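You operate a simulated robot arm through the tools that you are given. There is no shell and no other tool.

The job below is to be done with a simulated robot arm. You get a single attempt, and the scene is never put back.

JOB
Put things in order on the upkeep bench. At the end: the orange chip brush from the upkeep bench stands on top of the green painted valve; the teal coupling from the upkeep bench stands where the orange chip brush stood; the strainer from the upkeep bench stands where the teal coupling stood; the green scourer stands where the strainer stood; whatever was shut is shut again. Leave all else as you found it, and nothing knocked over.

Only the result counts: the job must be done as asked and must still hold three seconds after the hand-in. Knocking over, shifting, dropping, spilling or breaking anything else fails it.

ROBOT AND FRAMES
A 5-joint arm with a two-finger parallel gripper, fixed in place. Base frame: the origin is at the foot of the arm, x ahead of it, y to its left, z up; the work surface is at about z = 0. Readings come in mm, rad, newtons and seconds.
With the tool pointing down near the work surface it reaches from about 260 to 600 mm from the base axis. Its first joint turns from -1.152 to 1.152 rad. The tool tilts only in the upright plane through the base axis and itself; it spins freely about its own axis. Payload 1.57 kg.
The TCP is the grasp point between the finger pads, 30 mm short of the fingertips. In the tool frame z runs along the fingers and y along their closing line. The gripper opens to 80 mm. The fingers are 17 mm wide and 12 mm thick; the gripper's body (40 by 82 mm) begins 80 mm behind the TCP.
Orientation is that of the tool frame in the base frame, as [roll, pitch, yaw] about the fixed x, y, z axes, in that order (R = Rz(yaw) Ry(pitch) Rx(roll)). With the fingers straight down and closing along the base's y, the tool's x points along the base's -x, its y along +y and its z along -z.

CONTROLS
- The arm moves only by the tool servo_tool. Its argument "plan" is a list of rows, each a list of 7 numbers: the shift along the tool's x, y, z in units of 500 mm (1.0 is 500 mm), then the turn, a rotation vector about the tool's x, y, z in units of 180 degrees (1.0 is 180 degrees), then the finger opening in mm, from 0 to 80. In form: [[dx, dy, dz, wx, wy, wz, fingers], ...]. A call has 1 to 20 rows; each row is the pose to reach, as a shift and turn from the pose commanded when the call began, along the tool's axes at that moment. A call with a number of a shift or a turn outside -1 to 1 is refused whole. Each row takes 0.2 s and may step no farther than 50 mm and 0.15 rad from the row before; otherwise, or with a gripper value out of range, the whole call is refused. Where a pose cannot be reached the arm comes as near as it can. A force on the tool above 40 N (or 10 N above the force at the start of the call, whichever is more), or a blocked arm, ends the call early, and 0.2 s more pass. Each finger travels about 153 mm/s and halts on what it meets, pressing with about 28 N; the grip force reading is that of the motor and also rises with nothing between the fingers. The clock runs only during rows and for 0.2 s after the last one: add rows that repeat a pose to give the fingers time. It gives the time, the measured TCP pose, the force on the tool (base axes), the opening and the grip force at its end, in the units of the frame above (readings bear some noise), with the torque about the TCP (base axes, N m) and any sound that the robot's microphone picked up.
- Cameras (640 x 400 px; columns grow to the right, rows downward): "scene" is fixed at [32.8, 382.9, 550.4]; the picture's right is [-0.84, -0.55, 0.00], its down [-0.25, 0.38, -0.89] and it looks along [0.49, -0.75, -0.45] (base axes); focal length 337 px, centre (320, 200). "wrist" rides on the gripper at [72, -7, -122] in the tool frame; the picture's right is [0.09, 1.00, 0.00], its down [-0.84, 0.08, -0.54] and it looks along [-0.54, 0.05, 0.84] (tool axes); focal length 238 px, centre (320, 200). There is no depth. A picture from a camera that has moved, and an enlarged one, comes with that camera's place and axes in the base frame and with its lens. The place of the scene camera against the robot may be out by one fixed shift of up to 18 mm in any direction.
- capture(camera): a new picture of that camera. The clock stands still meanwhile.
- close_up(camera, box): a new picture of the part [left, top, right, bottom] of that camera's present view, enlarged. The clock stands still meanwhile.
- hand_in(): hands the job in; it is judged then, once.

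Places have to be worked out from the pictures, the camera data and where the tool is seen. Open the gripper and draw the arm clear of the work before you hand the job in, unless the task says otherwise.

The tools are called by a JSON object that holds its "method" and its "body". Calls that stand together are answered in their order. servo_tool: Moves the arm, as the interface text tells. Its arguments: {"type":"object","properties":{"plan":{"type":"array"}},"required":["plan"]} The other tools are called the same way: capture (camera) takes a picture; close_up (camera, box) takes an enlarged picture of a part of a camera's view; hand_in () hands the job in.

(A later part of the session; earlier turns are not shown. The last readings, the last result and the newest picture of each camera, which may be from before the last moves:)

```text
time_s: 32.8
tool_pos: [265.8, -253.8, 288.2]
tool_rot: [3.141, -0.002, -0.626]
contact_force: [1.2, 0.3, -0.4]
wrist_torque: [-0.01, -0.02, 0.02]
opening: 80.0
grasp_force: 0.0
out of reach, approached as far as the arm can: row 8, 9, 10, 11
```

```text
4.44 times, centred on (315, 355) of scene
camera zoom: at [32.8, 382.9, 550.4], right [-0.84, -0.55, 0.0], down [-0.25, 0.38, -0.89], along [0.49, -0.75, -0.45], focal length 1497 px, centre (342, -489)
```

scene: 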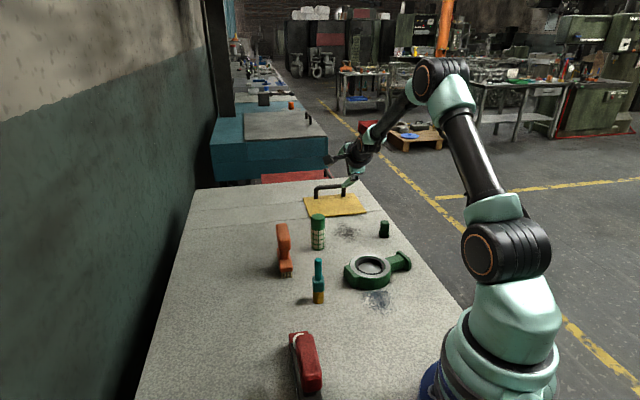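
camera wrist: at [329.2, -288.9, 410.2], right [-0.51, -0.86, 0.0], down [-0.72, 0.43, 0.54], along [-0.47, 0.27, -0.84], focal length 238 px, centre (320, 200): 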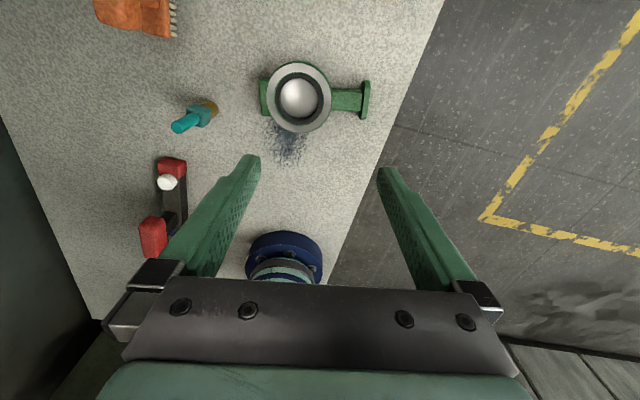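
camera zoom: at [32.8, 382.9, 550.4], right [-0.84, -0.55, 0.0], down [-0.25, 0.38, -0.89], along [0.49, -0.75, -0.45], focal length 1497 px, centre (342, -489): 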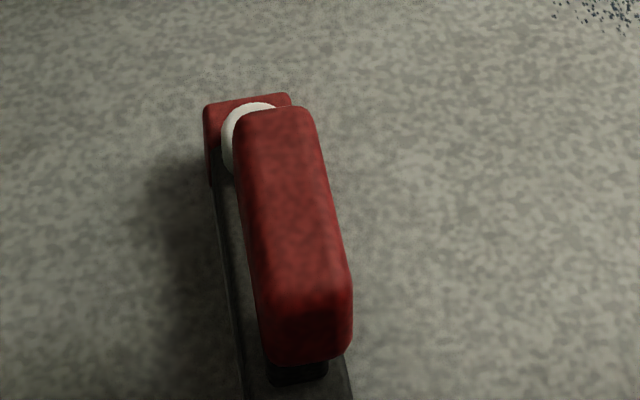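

The wrist's spin hit its limit, so the arm stopped short; it's free and well above everything. The device is visible at the left of this view, so I'll zoom there.

{"method": "close_up", "body": {"camera": "wrist", "box": [100, 130, 240, 270]}}

{"method": "close_up", "body": {"camera": "wrist", "box": [240, 40, 400, 160]}}

{"method": "close_up", "body": {"camera": "wrist", "box": [80, 0, 240, 140]}}

```text
2.86 times, centred on (170, 200) of wrist
camera zoom: at [329.2, -288.9, 410.2], right [-0.51, -0.86, 0.0], down [-0.72, 0.43, 0.54], along [-0.47, 0.27, -0.84], focal length 681 px, centre (749, 200)
```

zoom: 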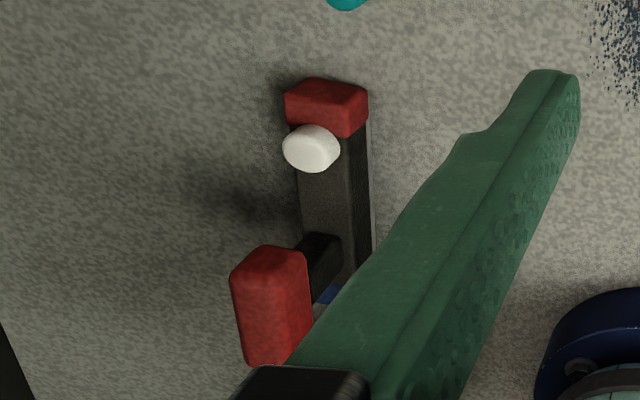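

```text
3.33 times, centred on (320, 100) of wrist
camera zoom: at [329.2, -288.9, 410.2], right [-0.51, -0.86, 0.0], down [-0.72, 0.43, 0.54], along [-0.47, 0.27, -0.84], focal length 794 px, centre (320, 533)
```

zoom: 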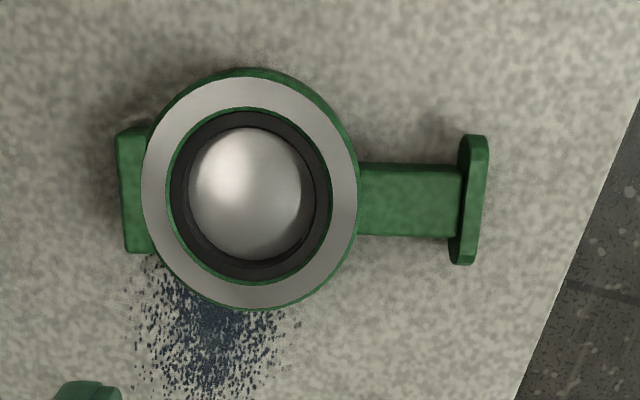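

```text
2.86 times, centred on (160, 70) of wrist
camera zoom: at [329.2, -288.9, 410.2], right [-0.51, -0.86, 0.0], down [-0.72, 0.43, 0.54], along [-0.47, 0.27, -0.84], focal length 681 px, centre (777, 571)
```

zoom: 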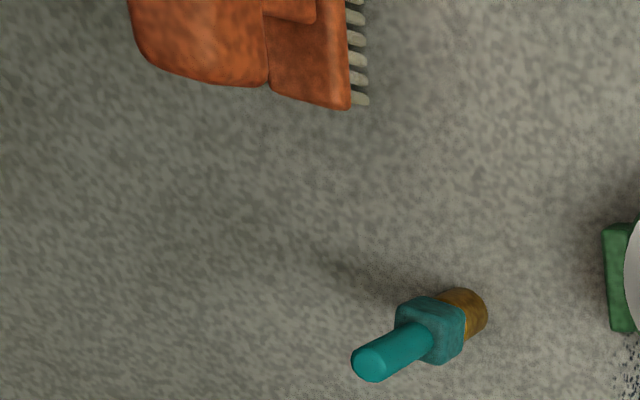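

The device looks like a carriage with a raised red grip on a dark rail between a red and a blue end block, plus a white lamp or button. It may be what unlocks or drives the lid. I'll go to a lower vantage beside it.

{"method": "servo_tool", "body": {"plan": [[-0.0373, -0.0663, 0.0, 0, 0, -0.0443, 80], [-0.0745, -0.1325, 0.01, 0, 0, -0.0886, 80], [-0.1118, -0.1988, 0.02, 0, 0, -0.1329, 80], [-0.149, -0.265, 0.03, 0, 0, -0.1772, 80], [-0.1863, -0.3313, 0.04, 0, 0, -0.2215, 80], [-0.2235, -0.3975, 0.05, 0, 0, -0.2658, 80], [-0.2608, -0.4638, 0.06, 0, 0, -0.3101, 80], [-0.298, -0.53, 0.08, 0, 0, -0.3544, 80], [-0.3353, -0.5963, 0.1, 0, 0, -0.3987, 80], [-0.3725, -0.6625, 0.12, 0, 0, -0.443, 80], [-0.4098, -0.7288, 0.15, 0, 0, -0.4873, 80], [-0.447, -0.795, 0.176, 0, 0, -0.5316, 80]]}}

{"method": "capture", "body": {"camera": "wrist"}}

```text
time_s: 35.4
tool_pos: [318.8, 200.3, 202.8]
tool_rot: [-3.141, -0.001, 1.049]
contact_force: [-0.7, -0.4, 0.3]
wrist_torque: [0.0, -0.02, 0.05]
opening: 79.9
grasp_force: 0.0
```

```text
taken
camera wrist: at [349.0, 265.4, 325.0], right [0.91, -0.42, 0.0], down [-0.35, -0.76, 0.54], along [-0.23, -0.49, -0.84], focal length 238 px, centre (320, 200)
```

wrist: 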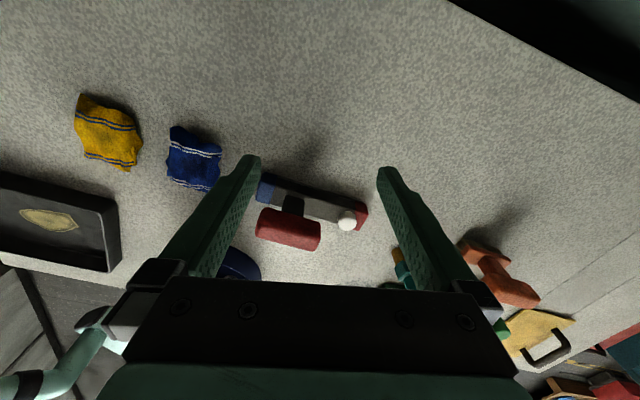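

{"method": "close_up", "body": {"camera": "wrist", "box": [240, 160, 390, 270]}}

{"method": "close_up", "body": {"camera": "wrist", "box": [0, 160, 140, 300]}}

{"method": "close_up", "body": {"camera": "wrist", "box": [440, 220, 640, 400]}}

```text
3.64 times, centred on (315, 215) of wrist
camera zoom: at [349.0, 265.4, 325.0], right [0.91, -0.42, 0.0], down [-0.35, -0.76, 0.54], along [-0.23, -0.49, -0.84], focal length 867 px, centre (338, 146)
```

zoom: 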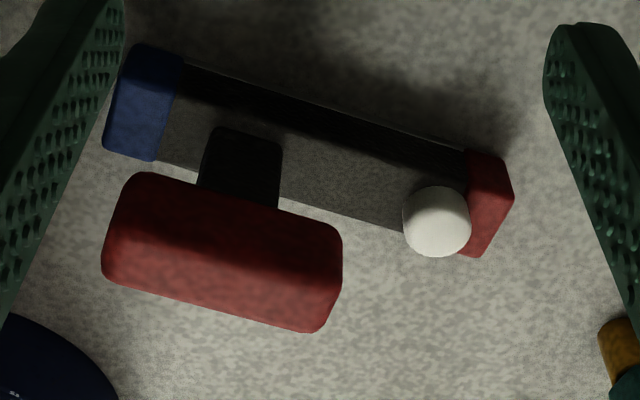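

```text
2.86 times, centred on (70, 230) of wrist
camera zoom: at [349.0, 265.4, 325.0], right [0.91, -0.42, 0.0], down [-0.35, -0.76, 0.54], along [-0.23, -0.49, -0.84], focal length 681 px, centre (1034, 114)
```

zoom: 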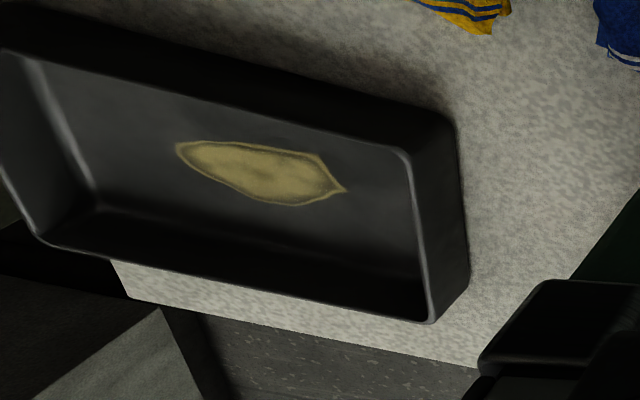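

```text
2.22 times, centred on (540, 310) of wrist
camera zoom: at [349.0, 265.4, 325.0], right [0.91, -0.42, 0.0], down [-0.35, -0.76, 0.54], along [-0.23, -0.49, -0.84], focal length 530 px, centre (-169, -44)
```

zoom: 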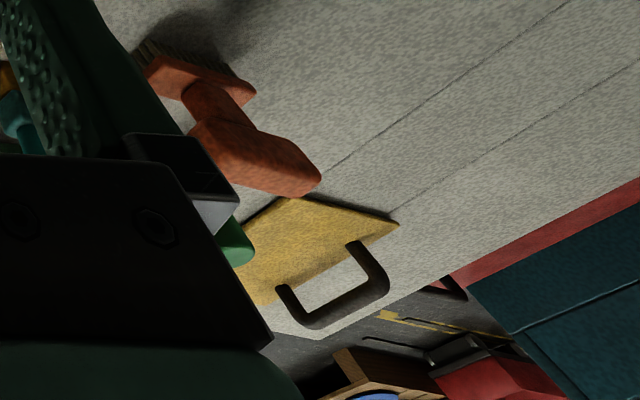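

It's a slide control: a red T-grip (centre ≈(235,113), z≈100) on a carriage, with blue and red stops and a white lamp. It's likely the lid's release. I'll position above the grip with fingers set to close across the rail.

{"method": "servo_tool", "body": {"plan": [[-0.0241, -0.0025, 0.0046, 0, 0, -0.0422, 80], [-0.0482, -0.005, 0.0092, 0, 0, -0.0845, 80], [-0.0723, -0.0075, 0.0138, 0, 0, -0.1267, 80], [-0.0964, -0.01, 0.0184, 0, 0, -0.169, 80], [-0.1205, -0.0125, 0.023, 0, 0, -0.2112, 80], [-0.1446, -0.015, 0.0276, 0, 0, -0.2534, 80], [-0.1687, -0.0175, 0.0322, 0, 0, -0.2957, 80], [-0.1928, -0.02, 0.0368, 0, 0, -0.3379, 80], [-0.2169, -0.0225, 0.0414, 0, 0, -0.3802, 80], [-0.241, -0.025, 0.046, 0, 0, -0.4224, 80]]}}

{"method": "capture", "body": {"camera": "wrist"}}

{"method": "capture", "body": {"camera": "scene"}}

```text
time_s: 37.6
tool_pos: [247.3, 102.2, 178.6]
tool_rot: [-3.141, 0.0, 2.376]
contact_force: [-0.8, -0.8, 0.2]
wrist_torque: [-0.02, -0.01, 0.0]
opening: 80.1
grasp_force: 0.1
```

```text
taken
camera wrist: at [190.4, 146.3, 302.0], right [0.62, 0.78, 0.0], down [0.66, -0.52, 0.54], along [0.42, -0.34, -0.84], focal length 238 px, centre (320, 200)
```

wrist: 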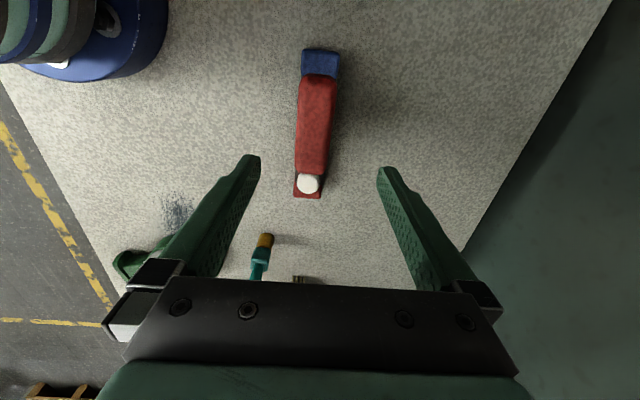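

```text
taken
```

scene: 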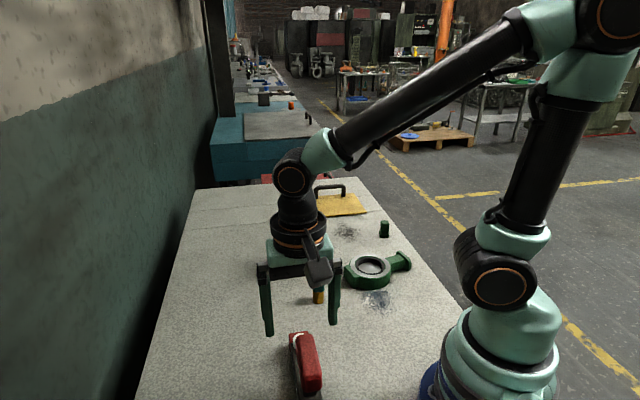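

The grip's centreline is about 6 mm to the tool's -y side. I shift, descend to z≈100 and close.

{"method": "servo_tool", "body": {"plan": [[0, -0.0126, 0.04, 0, 0, 0, 80], [0, -0.0126, 0.09, 0, 0, 0, 80], [0, -0.0126, 0.13, 0, 0, 0, 70], [0, -0.0126, 0.155, 0, 0, 0, 60], [0, -0.0126, 0.155, 0, 0, 0, 40], [0, -0.0126, 0.155, 0, 0, 0, 10], [0, -0.0126, 0.155, 0, 0, 0, 10], [0, -0.0126, 0.155, 0, 0, 0, 10]]}}

{"method": "capture", "body": {"camera": "wrist"}}

{"method": "close_up", "body": {"camera": "scene", "box": [240, 260, 380, 400]}}

```text
time_s: 39.4
tool_pos: [242.4, 97.5, 100.3]
tool_rot: [3.139, 0.0, 2.374]
contact_force: [-0.4, 0.0, -0.4]
wrist_torque: [0.02, 0.04, 0.02]
opening: 30.0
grasp_force: 27.8
```

```text
taken
camera wrist: at [185.8, 141.7, 223.3], right [0.63, 0.78, 0.0], down [0.66, -0.53, 0.54], along [0.42, -0.34, -0.84], focal length 238 px, centre (320, 200)
```

wrist: 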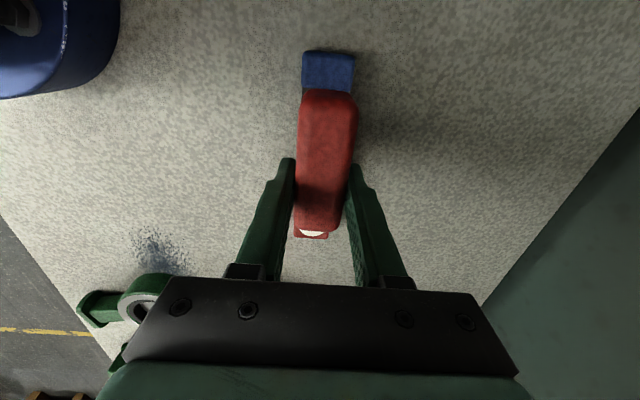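

```text
2.86 times, centred on (310, 330) of scene
camera zoom: at [32.8, 382.9, 550.4], right [-0.84, -0.55, 0.0], down [-0.25, 0.38, -0.89], along [0.49, -0.75, -0.45], focal length 962 px, centre (349, -171)
```

zoom: 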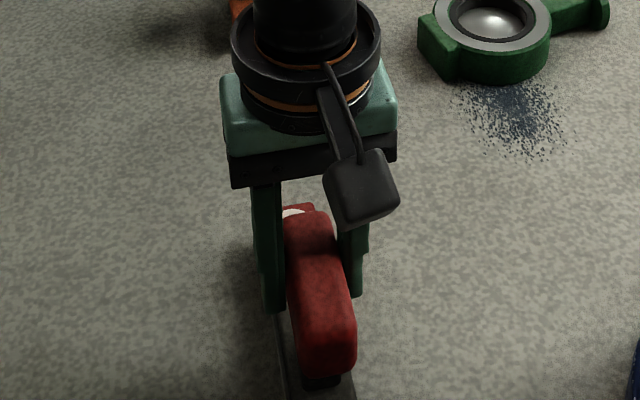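

Gripped the T-grip (30 mm wide). I'll slide it toward the red end 15 mm and read forces and sound.

{"method": "servo_tool", "body": {"plan": [[-0.01, 0, 0, 0, 0, 0, 10], [-0.02, 0, 0, 0, 0, 0, 10], [-0.03, 0, 0, 0, 0, 0, 10]]}}

{"method": "capture", "body": {"camera": "scene"}}

{"method": "capture", "body": {"camera": "wrist"}}

```text
time_s: 40.2
tool_pos: [253.8, 86.7, 100.7]
tool_rot: [3.14, 0.0, 2.373]
contact_force: [0.3, -0.5, 0.1]
wrist_torque: [0.06, 0.05, 0.02]
opening: 30.2
grasp_force: 27.8
```

```text
taken
```

scene: 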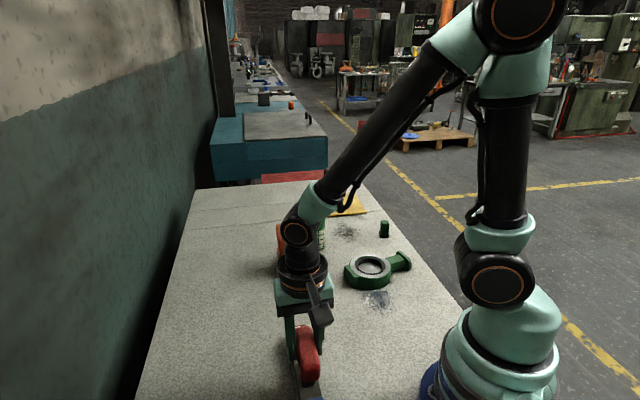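

```text
taken
camera wrist: at [197.0, 131.4, 224.0], right [0.63, 0.78, 0.0], down [0.66, -0.53, 0.54], along [0.42, -0.34, -0.84], focal length 238 px, centre (320, 200)
```

wrist: 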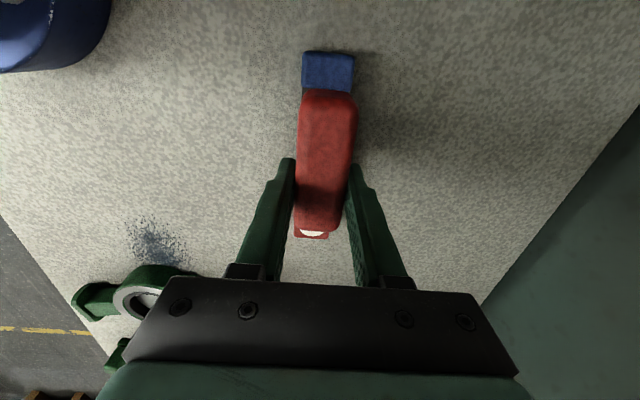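

The whole device moved with the gripper, so it's a loose hand tool, not a control. I'll put it back exactly the 15 mm it came, and release gently.

{"method": "servo_tool", "body": {"plan": [[0.01, 0, 0, 0, 0, 0, 10], [0.02, 0, 0, 0, 0, 0, 10], [0.03, 0, 0, 0, 0, 0, 10], [0.03, 0, 0, 0, 0, 0, 10]]}}

{"method": "capture", "body": {"camera": "wrist"}}

{"method": "close_up", "body": {"camera": "scene", "box": [240, 260, 380, 400]}}

```text
time_s: 41.2
tool_pos: [243.4, 96.9, 101.6]
tool_rot: [-3.141, -0.001, 2.373]
contact_force: [-0.1, 0.4, 0.1]
wrist_torque: [0.05, 0.04, -0.01]
opening: 29.8
grasp_force: 28.1
```

```text
taken
camera wrist: at [186.3, 142.2, 224.1], right [0.63, 0.78, 0.0], down [0.66, -0.53, 0.54], along [0.42, -0.34, -0.84], focal length 238 px, centre (320, 200)
```

wrist: 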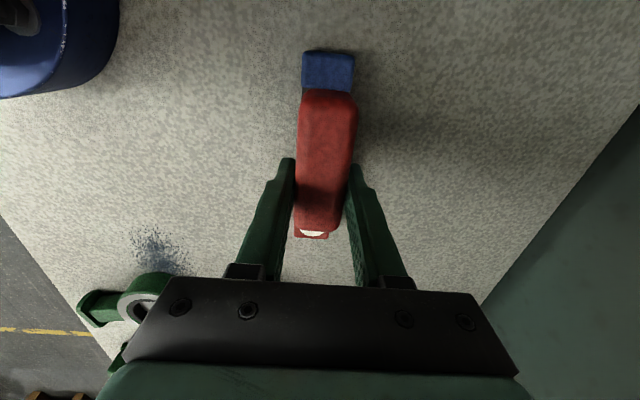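

```text
2.86 times, centred on (310, 330) of scene
camera zoom: at [32.8, 382.9, 550.4], right [-0.84, -0.55, 0.0], down [-0.25, 0.38, -0.89], along [0.49, -0.75, -0.45], focal length 962 px, centre (349, -171)
```

zoom: 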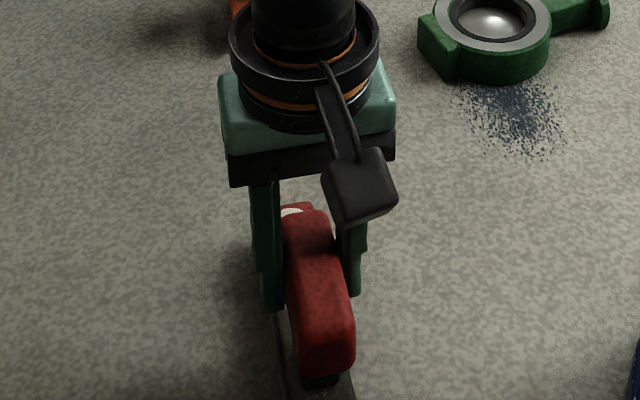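

The tool is back within about 1 mm. I conclude it's just a loose plane-like tool, and the lid is beyond proper reach and immovable, so the two-tone green block is the scourer. Releasing and rising.

{"method": "servo_tool", "body": {"plan": [[0, 0, 0, 0, 0, 0, 36], [0, 0, 0, 0, 0, 0, 50], [0, 0, 0, 0, 0, 0, 66], [0, 0, -0.06, 0, 0, 0, 70], [0, 0, -0.15, 0, 0, 0, 70], [0, 0, -0.24, 0, 0, 0, 80], [0, 0, -0.33, 0, 0, 0, 80]]}}

{"method": "close_up", "body": {"camera": "scene", "box": [270, 310, 360, 400]}}

{"method": "capture", "body": {"camera": "wrist"}}

```text
time_s: 42.8
tool_pos: [242.0, 95.6, 267.5]
tool_rot: [3.14, 0.001, 2.375]
contact_force: [-0.8, 0.4, -0.3]
wrist_torque: [-0.01, 0.0, 0.01]
opening: 80.0
grasp_force: 0.0
```

```text
4.44 times, centred on (315, 355) of scene
camera zoom: at [32.8, 382.9, 550.4], right [-0.84, -0.55, 0.0], down [-0.25, 0.38, -0.89], along [0.49, -0.75, -0.45], focal length 1497 px, centre (342, -489)
```

zoom: 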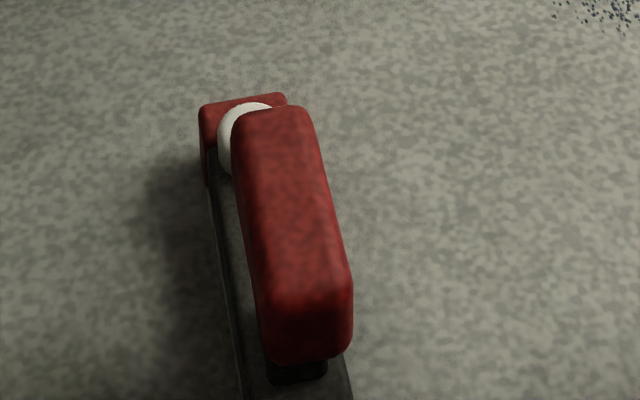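

```text
taken
camera wrist: at [186.3, 141.1, 389.7], right [0.63, 0.78, 0.0], down [0.66, -0.53, 0.54], along [0.42, -0.34, -0.84], focal length 238 px, centre (320, 200)
```

wrist: 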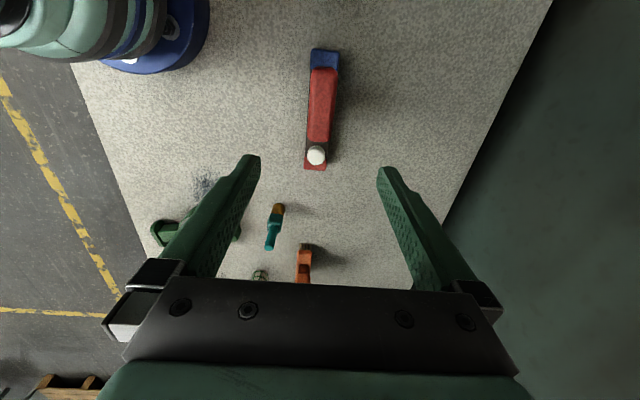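

The tool sits as before to within a couple of millimetres. Now I move above the working area to measure the objects' footprints precisely.

{"method": "servo_tool", "body": {"plan": [[-0.0842, -0.0135, -0.0025, 0, 0, -0.0153, 80], [-0.1684, -0.027, -0.005, 0, 0, -0.0306, 80], [-0.2526, -0.0405, -0.0075, 0, 0, -0.0459, 80], [-0.3368, -0.054, -0.01, 0, 0, -0.0612, 80], [-0.421, -0.0675, -0.0125, 0, 0, -0.0766, 80], [-0.5052, -0.081, -0.015, 0, 0, -0.0919, 80], [-0.5894, -0.0945, -0.0175, 0, 0, -0.1072, 80], [-0.6736, -0.108, -0.02, 0, 0, -0.1225, 80]]}}

{"method": "capture", "body": {"camera": "wrist"}}

```text
time_s: 44.6
tool_pos: [448.8, -175.3, 277.2]
tool_rot: [-3.141, 0.002, 2.76]
contact_force: [-0.3, 0.4, 0.7]
wrist_torque: [-0.02, -0.01, -0.01]
opening: 79.7
grasp_force: 0.0
```

```text
taken
camera wrist: at [378.2, -155.6, 399.2], right [0.29, 0.96, 0.0], down [0.81, -0.24, 0.54], along [0.52, -0.16, -0.84], focal length 238 px, centre (320, 200)
```

wrist: 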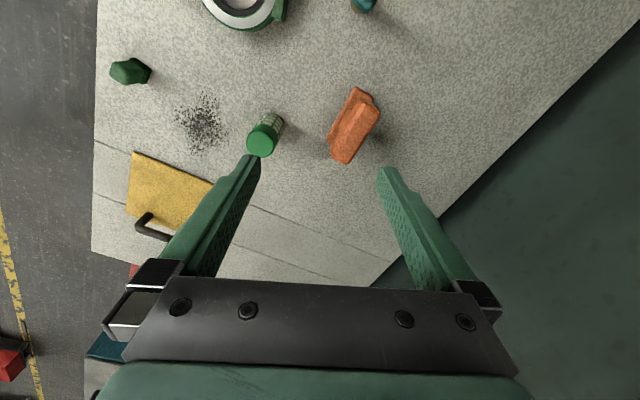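

{"method": "close_up", "body": {"camera": "wrist", "box": [300, 70, 410, 180]}}

{"method": "close_up", "body": {"camera": "wrist", "box": [230, 90, 310, 170]}}

{"method": "close_up", "body": {"camera": "wrist", "box": [100, 40, 170, 110]}}

{"method": "close_up", "body": {"camera": "scene", "box": [265, 205, 345, 310]}}

```text
3.64 times, centred on (355, 125) of wrist
camera zoom: at [378.2, -155.6, 399.2], right [0.29, 0.96, 0.0], down [0.81, -0.24, 0.54], along [0.52, -0.16, -0.84], focal length 867 px, centre (193, 473)
```

zoom: 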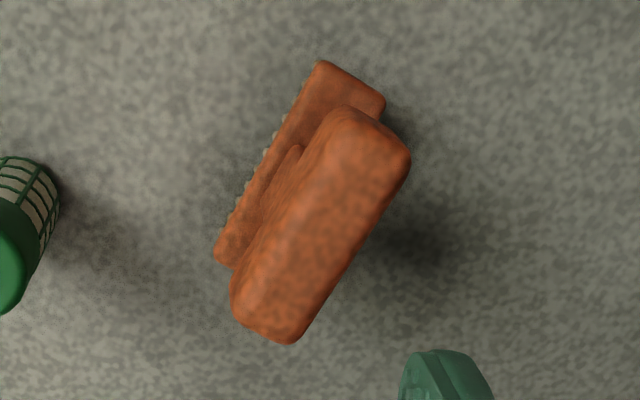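

```text
5.00 times, centred on (270, 130) of wrist
camera zoom: at [378.2, -155.6, 399.2], right [0.29, 0.96, 0.0], down [0.81, -0.24, 0.54], along [0.52, -0.16, -0.84], focal length 1192 px, centre (570, 550)
```

zoom: 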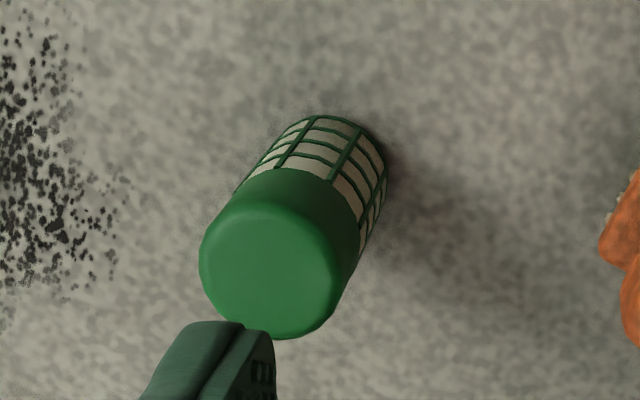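

```text
5.71 times, centred on (135, 75) of wrist
camera zoom: at [378.2, -155.6, 399.2], right [0.29, 0.96, 0.0], down [0.81, -0.24, 0.54], along [0.52, -0.16, -0.84], focal length 1362 px, centre (1377, 914)
```

zoom: 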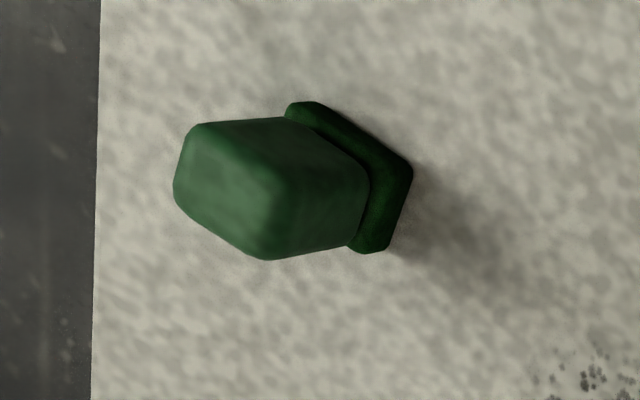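

```text
3.81 times, centred on (305, 258) of scene
camera zoom: at [32.8, 382.9, 550.4], right [-0.84, -0.55, 0.0], down [-0.25, 0.38, -0.89], along [0.49, -0.75, -0.45], focal length 1283 px, centre (377, -19)
```

zoom: 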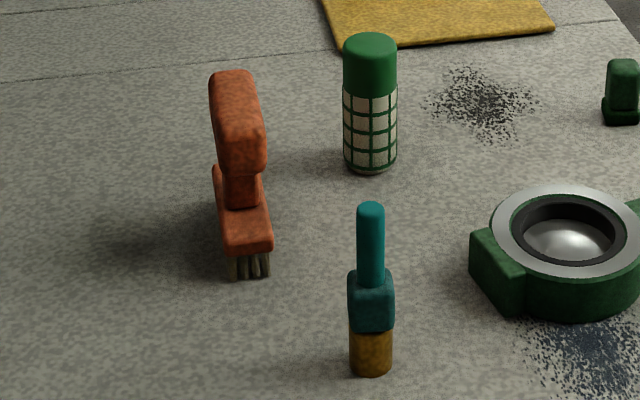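

Measured: brush centre ≈(476,-141), axis at -45°, 105 mm tall with handle 73×28 at z≈75–105. Strainer ≈(459,-262), Ø39, 95 tall. Coupling ≈(344,-92), 110 tall. Next I look straight down at the valve to learn its ring and height.

{"method": "servo_tool", "body": {"plan": [[0.026, -0.066, 0.04, 0, 0, 0.023, 80], [0.0525, -0.132, 0.09, 0, 0, 0.046, 80], [0.079, -0.198, 0.14, 0, 0, 0.069, 80], [0.105, -0.264, 0.194, 0, 0, 0.0923, 80]]}}

{"method": "capture", "body": {"camera": "wrist"}}

{"method": "close_up", "body": {"camera": "wrist", "box": [240, 0, 400, 120]}}

{"method": "close_up", "body": {"camera": "scene", "box": [335, 240, 420, 300]}}

```text
time_s: 45.6
tool_pos: [347.9, -278.3, 179.7]
tool_rot: [3.141, 0.002, 2.469]
contact_force: [-0.6, -0.7, -0.3]
wrist_torque: [-0.02, -0.02, 0.01]
opening: 80.1
grasp_force: 0.0
```

```text
taken
camera wrist: at [288.2, -239.1, 302.5], right [0.55, 0.84, 0.0], down [0.7, -0.46, 0.54], along [0.45, -0.3, -0.84], focal length 238 px, centre (320, 200)
```

wrist: 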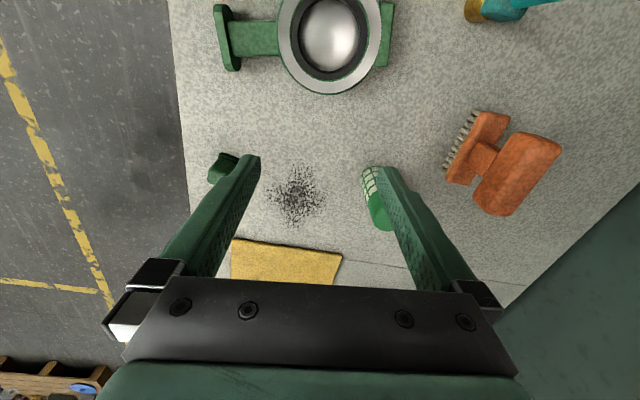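

```text
3.33 times, centred on (320, 60) of wrist
camera zoom: at [288.2, -239.1, 302.5], right [0.55, 0.84, 0.0], down [0.7, -0.46, 0.54], along [0.45, -0.3, -0.84], focal length 794 px, centre (320, 667)
```

zoom: 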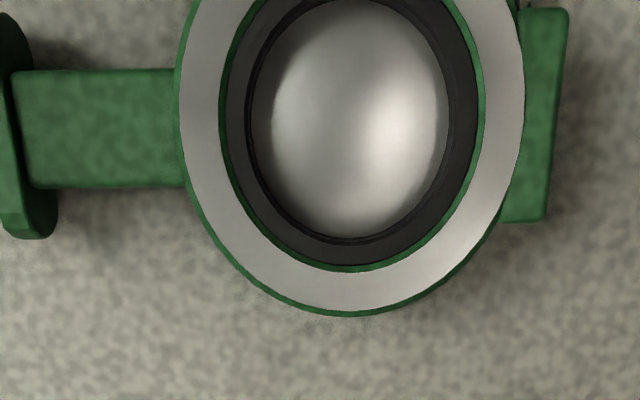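

```text
6.67 times, centred on (378, 270) of scene
camera zoom: at [32.8, 382.9, 550.4], right [-0.84, -0.55, 0.0], down [-0.25, 0.38, -0.89], along [0.49, -0.75, -0.45], focal length 2246 px, centre (-63, -267)
```

zoom: 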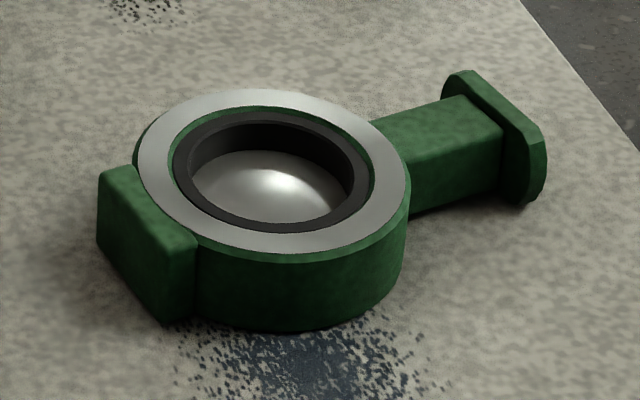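

The valve is about 31 mm high with a steel ring (Ø≈98/75), a black seat (to Ø≈58) just below and a recessed dome. I'll step back a bit to see the whole ring and pin down its centre.

{"method": "servo_tool", "body": {"plan": [[0.07, 0, 0, 0, 0, 0, 80], [0.14, 0, 0, 0, 0, 0, 80]]}}

{"method": "close_up", "body": {"camera": "wrist", "box": [230, 40, 410, 160]}}

{"method": "capture", "body": {"camera": "wrist"}}

```text
time_s: 46.2
tool_pos: [294.7, -235.6, 179.3]
tool_rot: [3.141, 0.002, 2.467]
contact_force: [0.0, 0.2, -0.2]
wrist_torque: [0.0, -0.01, -0.03]
opening: 80.0
grasp_force: 0.1
```

```text
3.33 times, centred on (320, 100) of wrist
camera zoom: at [233.8, -195.5, 301.9], right [0.55, 0.84, 0.0], down [0.7, -0.46, 0.54], along [0.45, -0.3, -0.84], focal length 794 px, centre (320, 533)
```

zoom: 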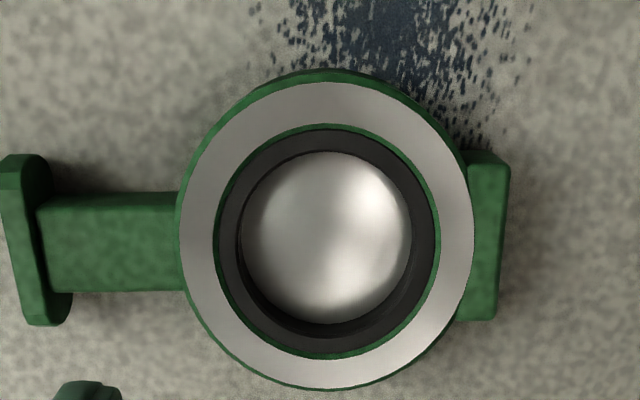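

```text
taken
camera wrist: at [233.8, -195.5, 301.9], right [0.55, 0.84, 0.0], down [0.7, -0.46, 0.54], along [0.45, -0.3, -0.84], focal length 238 px, centre (320, 200)
```

wrist: 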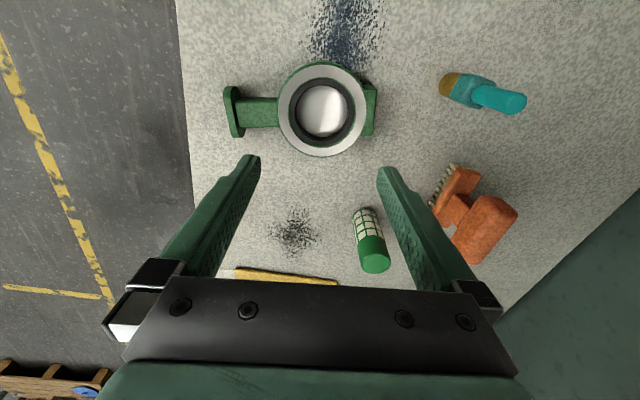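

Valve ring centre ≈(287,-229). Now over the brush with fingers set to close across its handle.

{"method": "servo_tool", "body": {"plan": [[-0.033, 0.0748, -0.01, 0, 0, 0.007, 80], [-0.066, 0.1496, -0.02, 0, 0, 0.014, 80], [-0.099, 0.2244, -0.02, 0, 0, 0.02, 80], [-0.132, 0.2992, -0.02, 0, 0, 0.027, 80], [-0.165, 0.374, -0.02, 0, 0, 0.034, 80]]}}

{"method": "capture", "body": {"camera": "wrist"}}

```text
time_s: 47.4
tool_pos: [475.3, -140.1, 188.8]
tool_rot: [3.141, 0.002, 2.361]
contact_force: [0.0, -0.4, -0.3]
wrist_torque: [0.0, -0.01, -0.02]
opening: 80.4
grasp_force: 0.1
```

```text
taken
camera wrist: at [420.5, -93.7, 312.3], right [0.64, 0.77, 0.0], down [0.65, -0.53, 0.54], along [0.42, -0.34, -0.84], focal length 238 px, centre (320, 200)
```

wrist: 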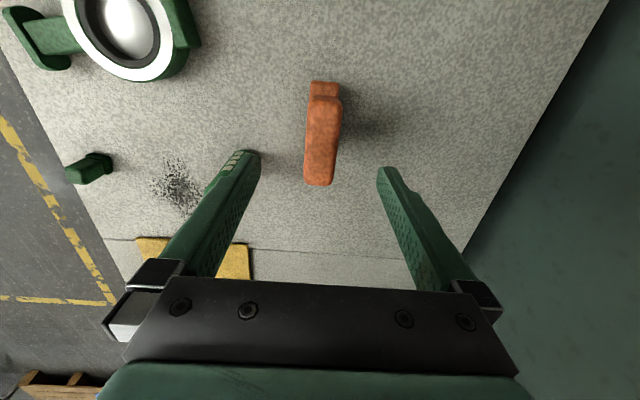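

The brush handle is centred under the gripper. I descend to z≈88 and close.

{"method": "servo_tool", "body": {"plan": [[0, -0.001, 0.06, 0, 0, 0, 80], [0, -0.001, 0.12, 0, 0, 0, 80], [0, -0.001, 0.17, 0, 0, 0, 80], [0, -0.001, 0.2, 0, 0, 0, 70], [0, -0.001, 0.2, 0, 0, 0, 45], [0, -0.001, 0.2, 0, 0, 0, 20], [0, -0.001, 0.2, 0, 0, 0, 10], [0, -0.001, 0.2, 0, 0, 0, 10]]}}

{"method": "capture", "body": {"camera": "wrist"}}

{"method": "capture", "body": {"camera": "scene"}}

```text
time_s: 49.2
tool_pos: [475.7, -140.2, 89.3]
tool_rot: [3.142, 0.001, 2.36]
contact_force: [1.0, -0.6, -0.3]
wrist_torque: [-0.05, -0.03, 0.01]
opening: 29.7
grasp_force: 27.6
```

```text
taken
camera wrist: at [419.7, -95.1, 212.1], right [0.63, 0.77, 0.0], down [0.65, -0.53, 0.54], along [0.42, -0.34, -0.84], focal length 238 px, centre (320, 200)
```

wrist: 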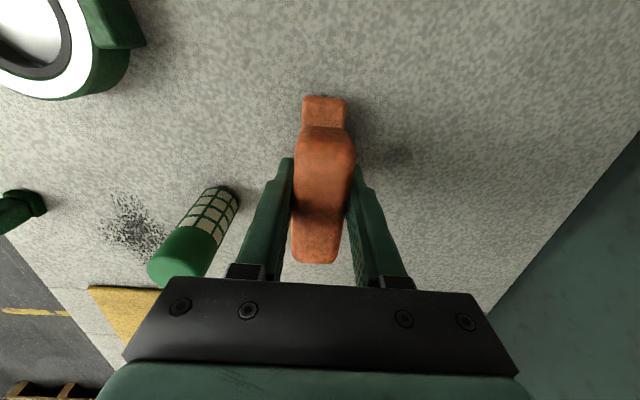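

```text
taken
```

scene: 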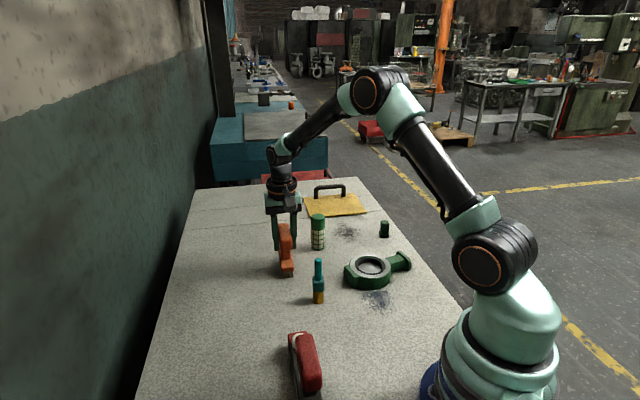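

Gripped at 29.7 mm with TCP z=89.3 for base z=0. I lift 110 mm and carry it over the valve ring centre.

{"method": "servo_tool", "body": {"plan": [[0, 0, -0.03, 0, 0, 0, 10], [0, 0, -0.09, 0, 0, 0, 10], [0, 0, -0.16, 0, 0, 0, 10], [0, 0, -0.22, 0, 0, 0, 10], [0.029, -0.078, -0.22, 0, 0, 0, 10], [0.057, -0.156, -0.22, 0, 0, 0, 10], [0.086, -0.235, -0.22, 0, 0, 0, 10], [0.115, -0.313, -0.22, 0, 0, 0, 10], [0.1436, -0.391, -0.22, 0, 0, 0, 10], [0.1436, -0.391, -0.22, 0, 0, 0, 10]]}}

{"method": "capture", "body": {"camera": "wrist"}}

{"method": "capture", "body": {"camera": "scene"}}

```text
time_s: 51.4
tool_pos: [286.7, -228.3, 198.4]
tool_rot: [-3.141, 0.003, 2.361]
contact_force: [0.6, 0.7, -1.4]
wrist_torque: [-0.03, 0.02, 0.0]
opening: 29.7
grasp_force: 28.5
```

```text
taken
camera wrist: at [230.5, -182.9, 322.1], right [0.63, 0.77, 0.0], down [0.65, -0.53, 0.54], along [0.42, -0.34, -0.84], focal length 238 px, centre (320, 200)
```

wrist: 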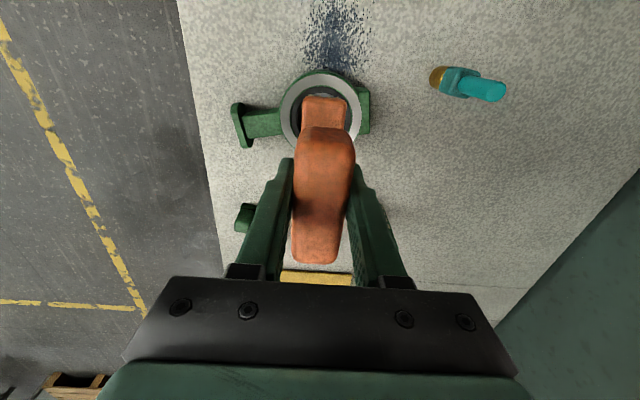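

```text
taken
```

scene: 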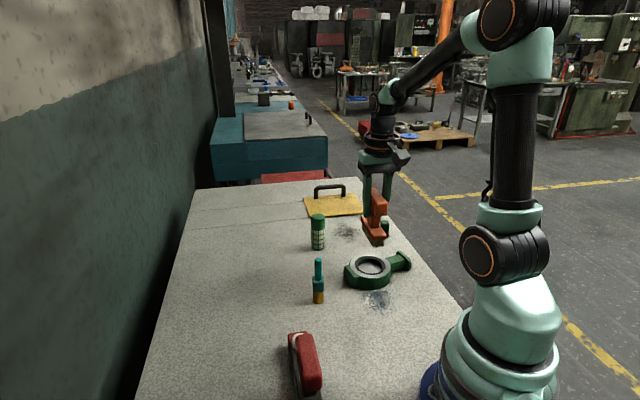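

Brush held steadily above the ring. I descend to about 10 mm above contact and check alignment.

{"method": "servo_tool", "body": {"plan": [[0, 0, 0.04, 0, 0, 0, 10], [0, 0, 0.08, 0, 0, 0, 10], [0, 0, 0.11, 0, 0, 0, 10], [0, 0, 0.134, 0, 0, 0, 10], [0, 0, 0.134, 0, 0, 0, 10]]}}

{"method": "close_up", "body": {"camera": "wrist", "box": [230, 40, 410, 160]}}

{"method": "close_up", "body": {"camera": "scene", "box": [330, 190, 430, 300]}}

```text
time_s: 52.6
tool_pos: [287.5, -228.9, 132.1]
tool_rot: [3.141, 0.002, 2.361]
contact_force: [-0.6, -0.5, -1.3]
wrist_torque: [-0.01, 0.0, 0.01]
opening: 29.7
grasp_force: 27.5
```

```text
3.33 times, centred on (320, 100) of wrist
camera zoom: at [231.3, -183.2, 255.1], right [0.63, 0.77, 0.0], down [0.65, -0.53, 0.54], along [0.42, -0.34, -0.84], focal length 794 px, centre (320, 533)
```

zoom: 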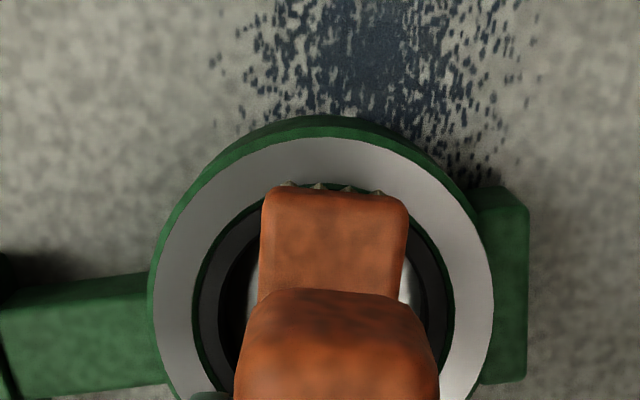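

```text
3.64 times, centred on (380, 245) of scene
camera zoom: at [32.8, 382.9, 550.4], right [-0.84, -0.55, 0.0], down [-0.25, 0.38, -0.89], along [0.49, -0.75, -0.45], focal length 1225 px, centre (102, 36)
```

zoom: 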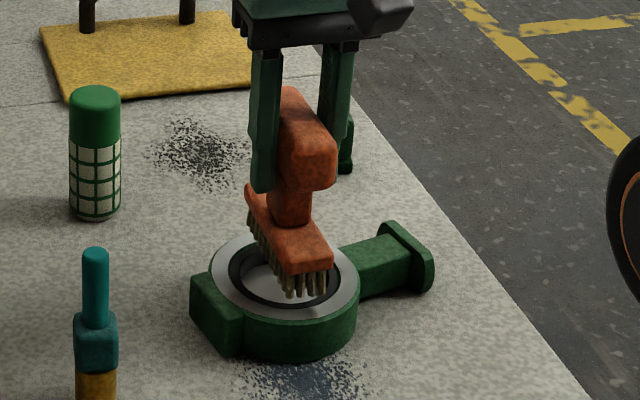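

Aligned within 1–3 mm; I shift 3 mm along the brush axis and lower to just about contact.

{"method": "servo_tool", "body": {"plan": [[-0.006, 0, 0.004, 0, 0, 0, 10], [-0.006, 0, 0.008, 0, 0, 0, 10], [-0.006, 0, 0.012, 0, 0, 0, 10], [-0.006, 0, 0.016, 0, 0, 0, 10], [-0.006, 0, 0.019, 0, 0, 0, 10]]}}

{"method": "close_up", "body": {"camera": "scene", "box": [340, 220, 420, 300]}}

```text
time_s: 53.8
tool_pos: [290.0, -231.1, 123.4]
tool_rot: [-3.141, 0.001, 2.36]
contact_force: [-2.3, 0.8, 5.4]
wrist_torque: [-0.02, 0.01, 0.03]
opening: 29.8
grasp_force: 27.9
```

```text
5.00 times, centred on (380, 260) of scene
camera zoom: at [32.8, 382.9, 550.4], right [-0.84, -0.55, 0.0], down [-0.25, 0.38, -0.89], along [0.49, -0.75, -0.45], focal length 1684 px, centre (20, -100)
```

zoom: 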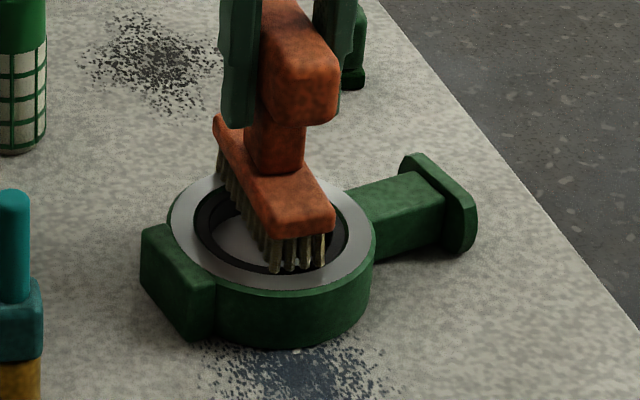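

Contact felt at TCP z≈123 (≈6 N). I press another half millimetre and release slowly, then rise.

{"method": "servo_tool", "body": {"plan": [[0, 0, 0.001, 0, 0, 0, 10], [0, 0, 0.001, 0, 0, 0, 28], [0, 0, 0.001, 0, 0, 0, 34], [0, 0, 0.001, 0, 0, 0, 46], [0, 0, 0.001, 0, 0, 0, 60], [0, 0, 0.001, 0, 0, 0, 70]]}}

{"method": "close_up", "body": {"camera": "scene", "box": [340, 200, 420, 300]}}

{"method": "capture", "body": {"camera": "wrist"}}

```text
time_s: 55.2
tool_pos: [289.9, -231.5, 122.4]
tool_rot: [-3.142, 0.004, 2.361]
contact_force: [-0.2, -0.2, -0.8]
wrist_torque: [0.01, -0.02, -0.01]
opening: 70.0
grasp_force: 0.0
```

```text
4.00 times, centred on (380, 250) of scene
camera zoom: at [32.8, 382.9, 550.4], right [-0.84, -0.55, 0.0], down [-0.25, 0.38, -0.89], along [0.49, -0.75, -0.45], focal length 1347 px, centre (80, 0)
```

zoom: 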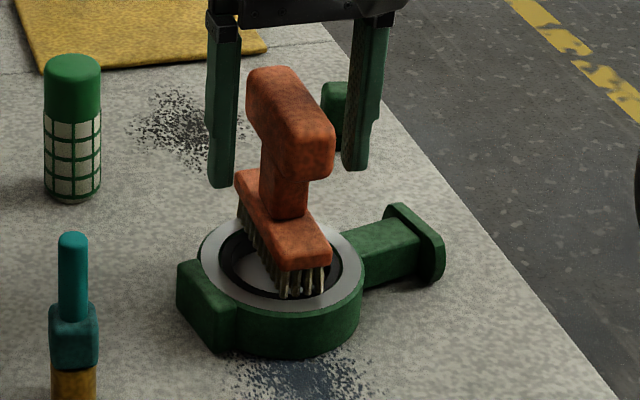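

```text
taken
camera wrist: at [233.3, -185.5, 245.1], right [0.63, 0.77, 0.0], down [0.65, -0.53, 0.54], along [0.42, -0.34, -0.84], focal length 238 px, centre (320, 200)
```

wrist: 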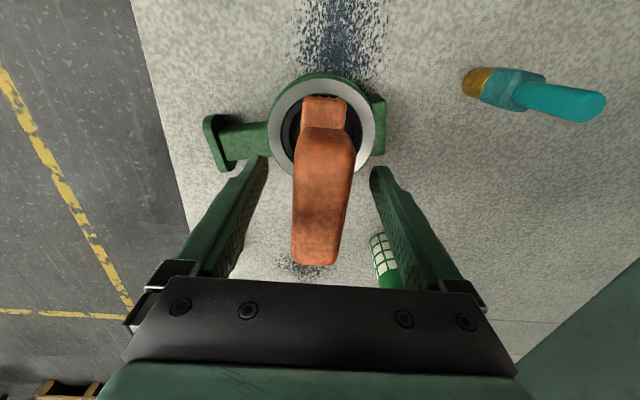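

The brush stands on its own on the valve. Let me zoom to see its seating at the near end.

{"method": "close_up", "body": {"camera": "wrist", "box": [260, 60, 390, 160]}}

{"method": "close_up", "body": {"camera": "scene", "box": [370, 240, 420, 285]}}

```text
4.00 times, centred on (325, 110) of wrist
camera zoom: at [233.3, -185.5, 245.1], right [0.63, 0.77, 0.0], down [0.65, -0.53, 0.54], along [0.42, -0.34, -0.84], focal length 953 px, centre (300, 560)
```

zoom: 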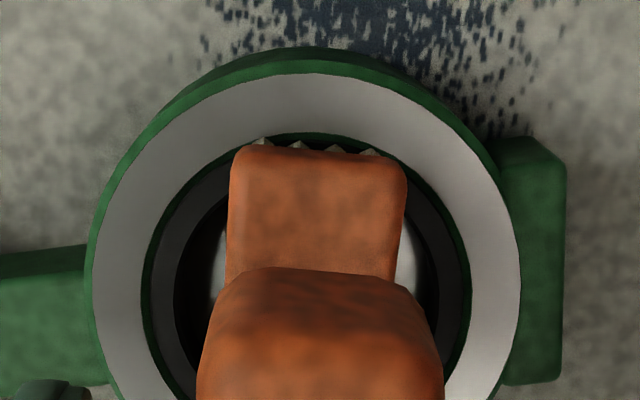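

```text
8.89 times, centred on (395, 262) of scene
camera zoom: at [32.8, 382.9, 550.4], right [-0.84, -0.55, 0.0], down [-0.25, 0.38, -0.89], along [0.49, -0.75, -0.45], focal length 2994 px, centre (-347, -356)
```

zoom: 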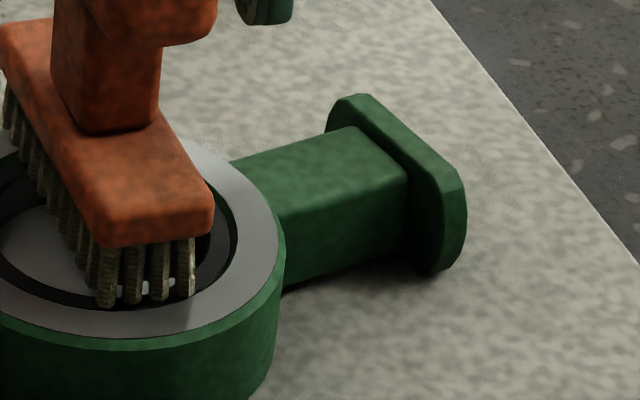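

Seated level on the ring. I rise clear and go above the coupling.

{"method": "servo_tool", "body": {"plan": [[0, 0, -0.06, 0, 0, 0, 76], [0, 0, -0.13, 0, 0, 0, 80], [0, 0, -0.19, 0, 0, 0, 80], [0.03, 0.068, -0.19, 0, 0, -0.0414, 80], [0.059, 0.137, -0.19, 0, 0, -0.0828, 80], [0.089, 0.205, -0.19, 0, 0, -0.1241, 80], [0.1186, 0.2736, -0.19, 0, 0, -0.1655, 80]]}}

{"method": "capture", "body": {"camera": "wrist"}}

{"method": "close_up", "body": {"camera": "wrist", "box": [260, 90, 380, 210]}}

```text
time_s: 56.8
tool_pos: [343.0, -91.8, 217.0]
tool_rot: [-3.141, 0.002, 2.883]
contact_force: [0.7, 0.1, -0.2]
wrist_torque: [-0.03, -0.03, 0.0]
opening: 80.1
grasp_force: 0.2
```

```text
taken
camera wrist: at [271.6, -80.2, 340.7], right [0.16, 0.99, 0.0], down [0.83, -0.14, 0.54], along [0.54, -0.09, -0.84], focal length 238 px, centre (320, 200)
```

wrist: 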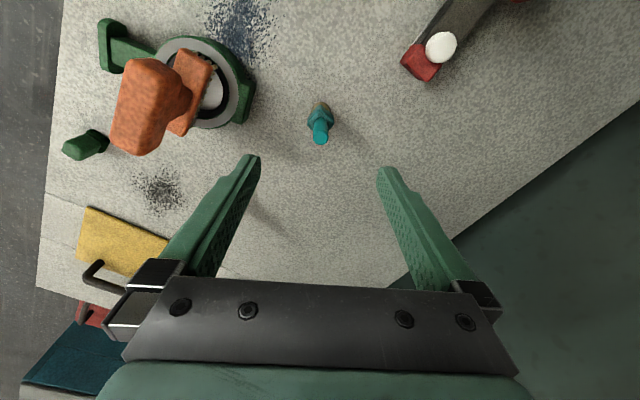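

```text
3.33 times, centred on (320, 150) of wrist
camera zoom: at [271.6, -80.2, 340.7], right [0.16, 0.99, 0.0], down [0.83, -0.14, 0.54], along [0.54, -0.09, -0.84], focal length 794 px, centre (320, 367)
```

zoom: 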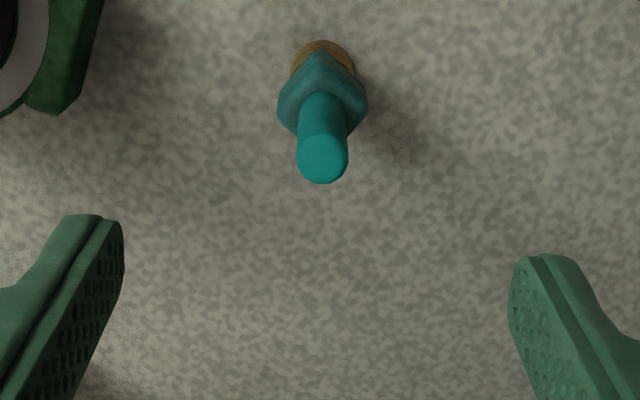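

The coupling's square block shows a corner toward me, so its faces sit near ±45° to the current tool. I rotate the gripper to line up with the faces and recheck the centring at ≈(346,-92).

{"method": "servo_tool", "body": {"plan": [[-0.001, 0, 0.01, 0, 0, 0.042, 80], [-0.002, 0, 0.02, 0, 0, 0.084, 80], [-0.003, 0, 0.03, 0, 0, 0.126, 80], [-0.004, 0, 0.04, 0, 0, 0.168, 80], [-0.005, 0, 0.05, 0, 0, 0.21, 80], [-0.006, 0, 0.06, 0, 0, 0.2524, 80]]}}

{"method": "capture", "body": {"camera": "wrist"}}

{"method": "close_up", "body": {"camera": "wrist", "box": [260, 90, 380, 210]}}

```text
time_s: 58.2
tool_pos: [345.6, -93.7, 188.2]
tool_rot: [3.139, 0.001, 2.087]
contact_force: [-0.5, 0.9, 0.6]
wrist_torque: [0.0, 0.0, -0.01]
opening: 79.9
grasp_force: 0.1
```

```text
taken
camera wrist: at [304.3, -33.8, 310.2], right [0.82, 0.57, 0.0], down [0.48, -0.69, 0.54], along [0.31, -0.45, -0.84], focal length 238 px, centre (320, 200)
```

wrist: 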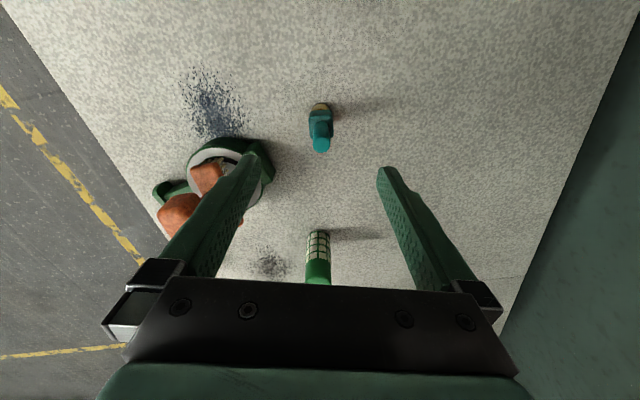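

```text
3.33 times, centred on (320, 150) of wrist
camera zoom: at [304.3, -33.8, 310.2], right [0.82, 0.57, 0.0], down [0.48, -0.69, 0.54], along [0.31, -0.45, -0.84], focal length 794 px, centre (320, 367)
```

zoom: 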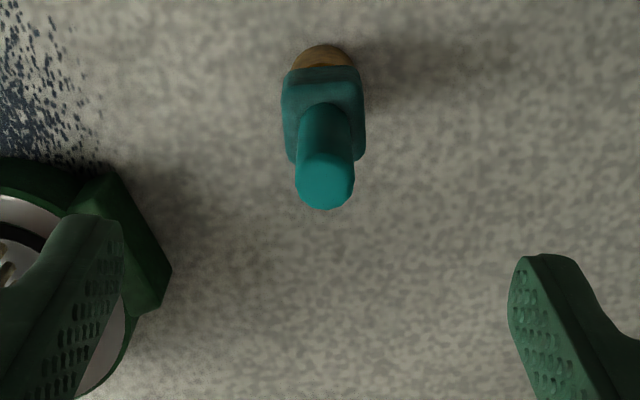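

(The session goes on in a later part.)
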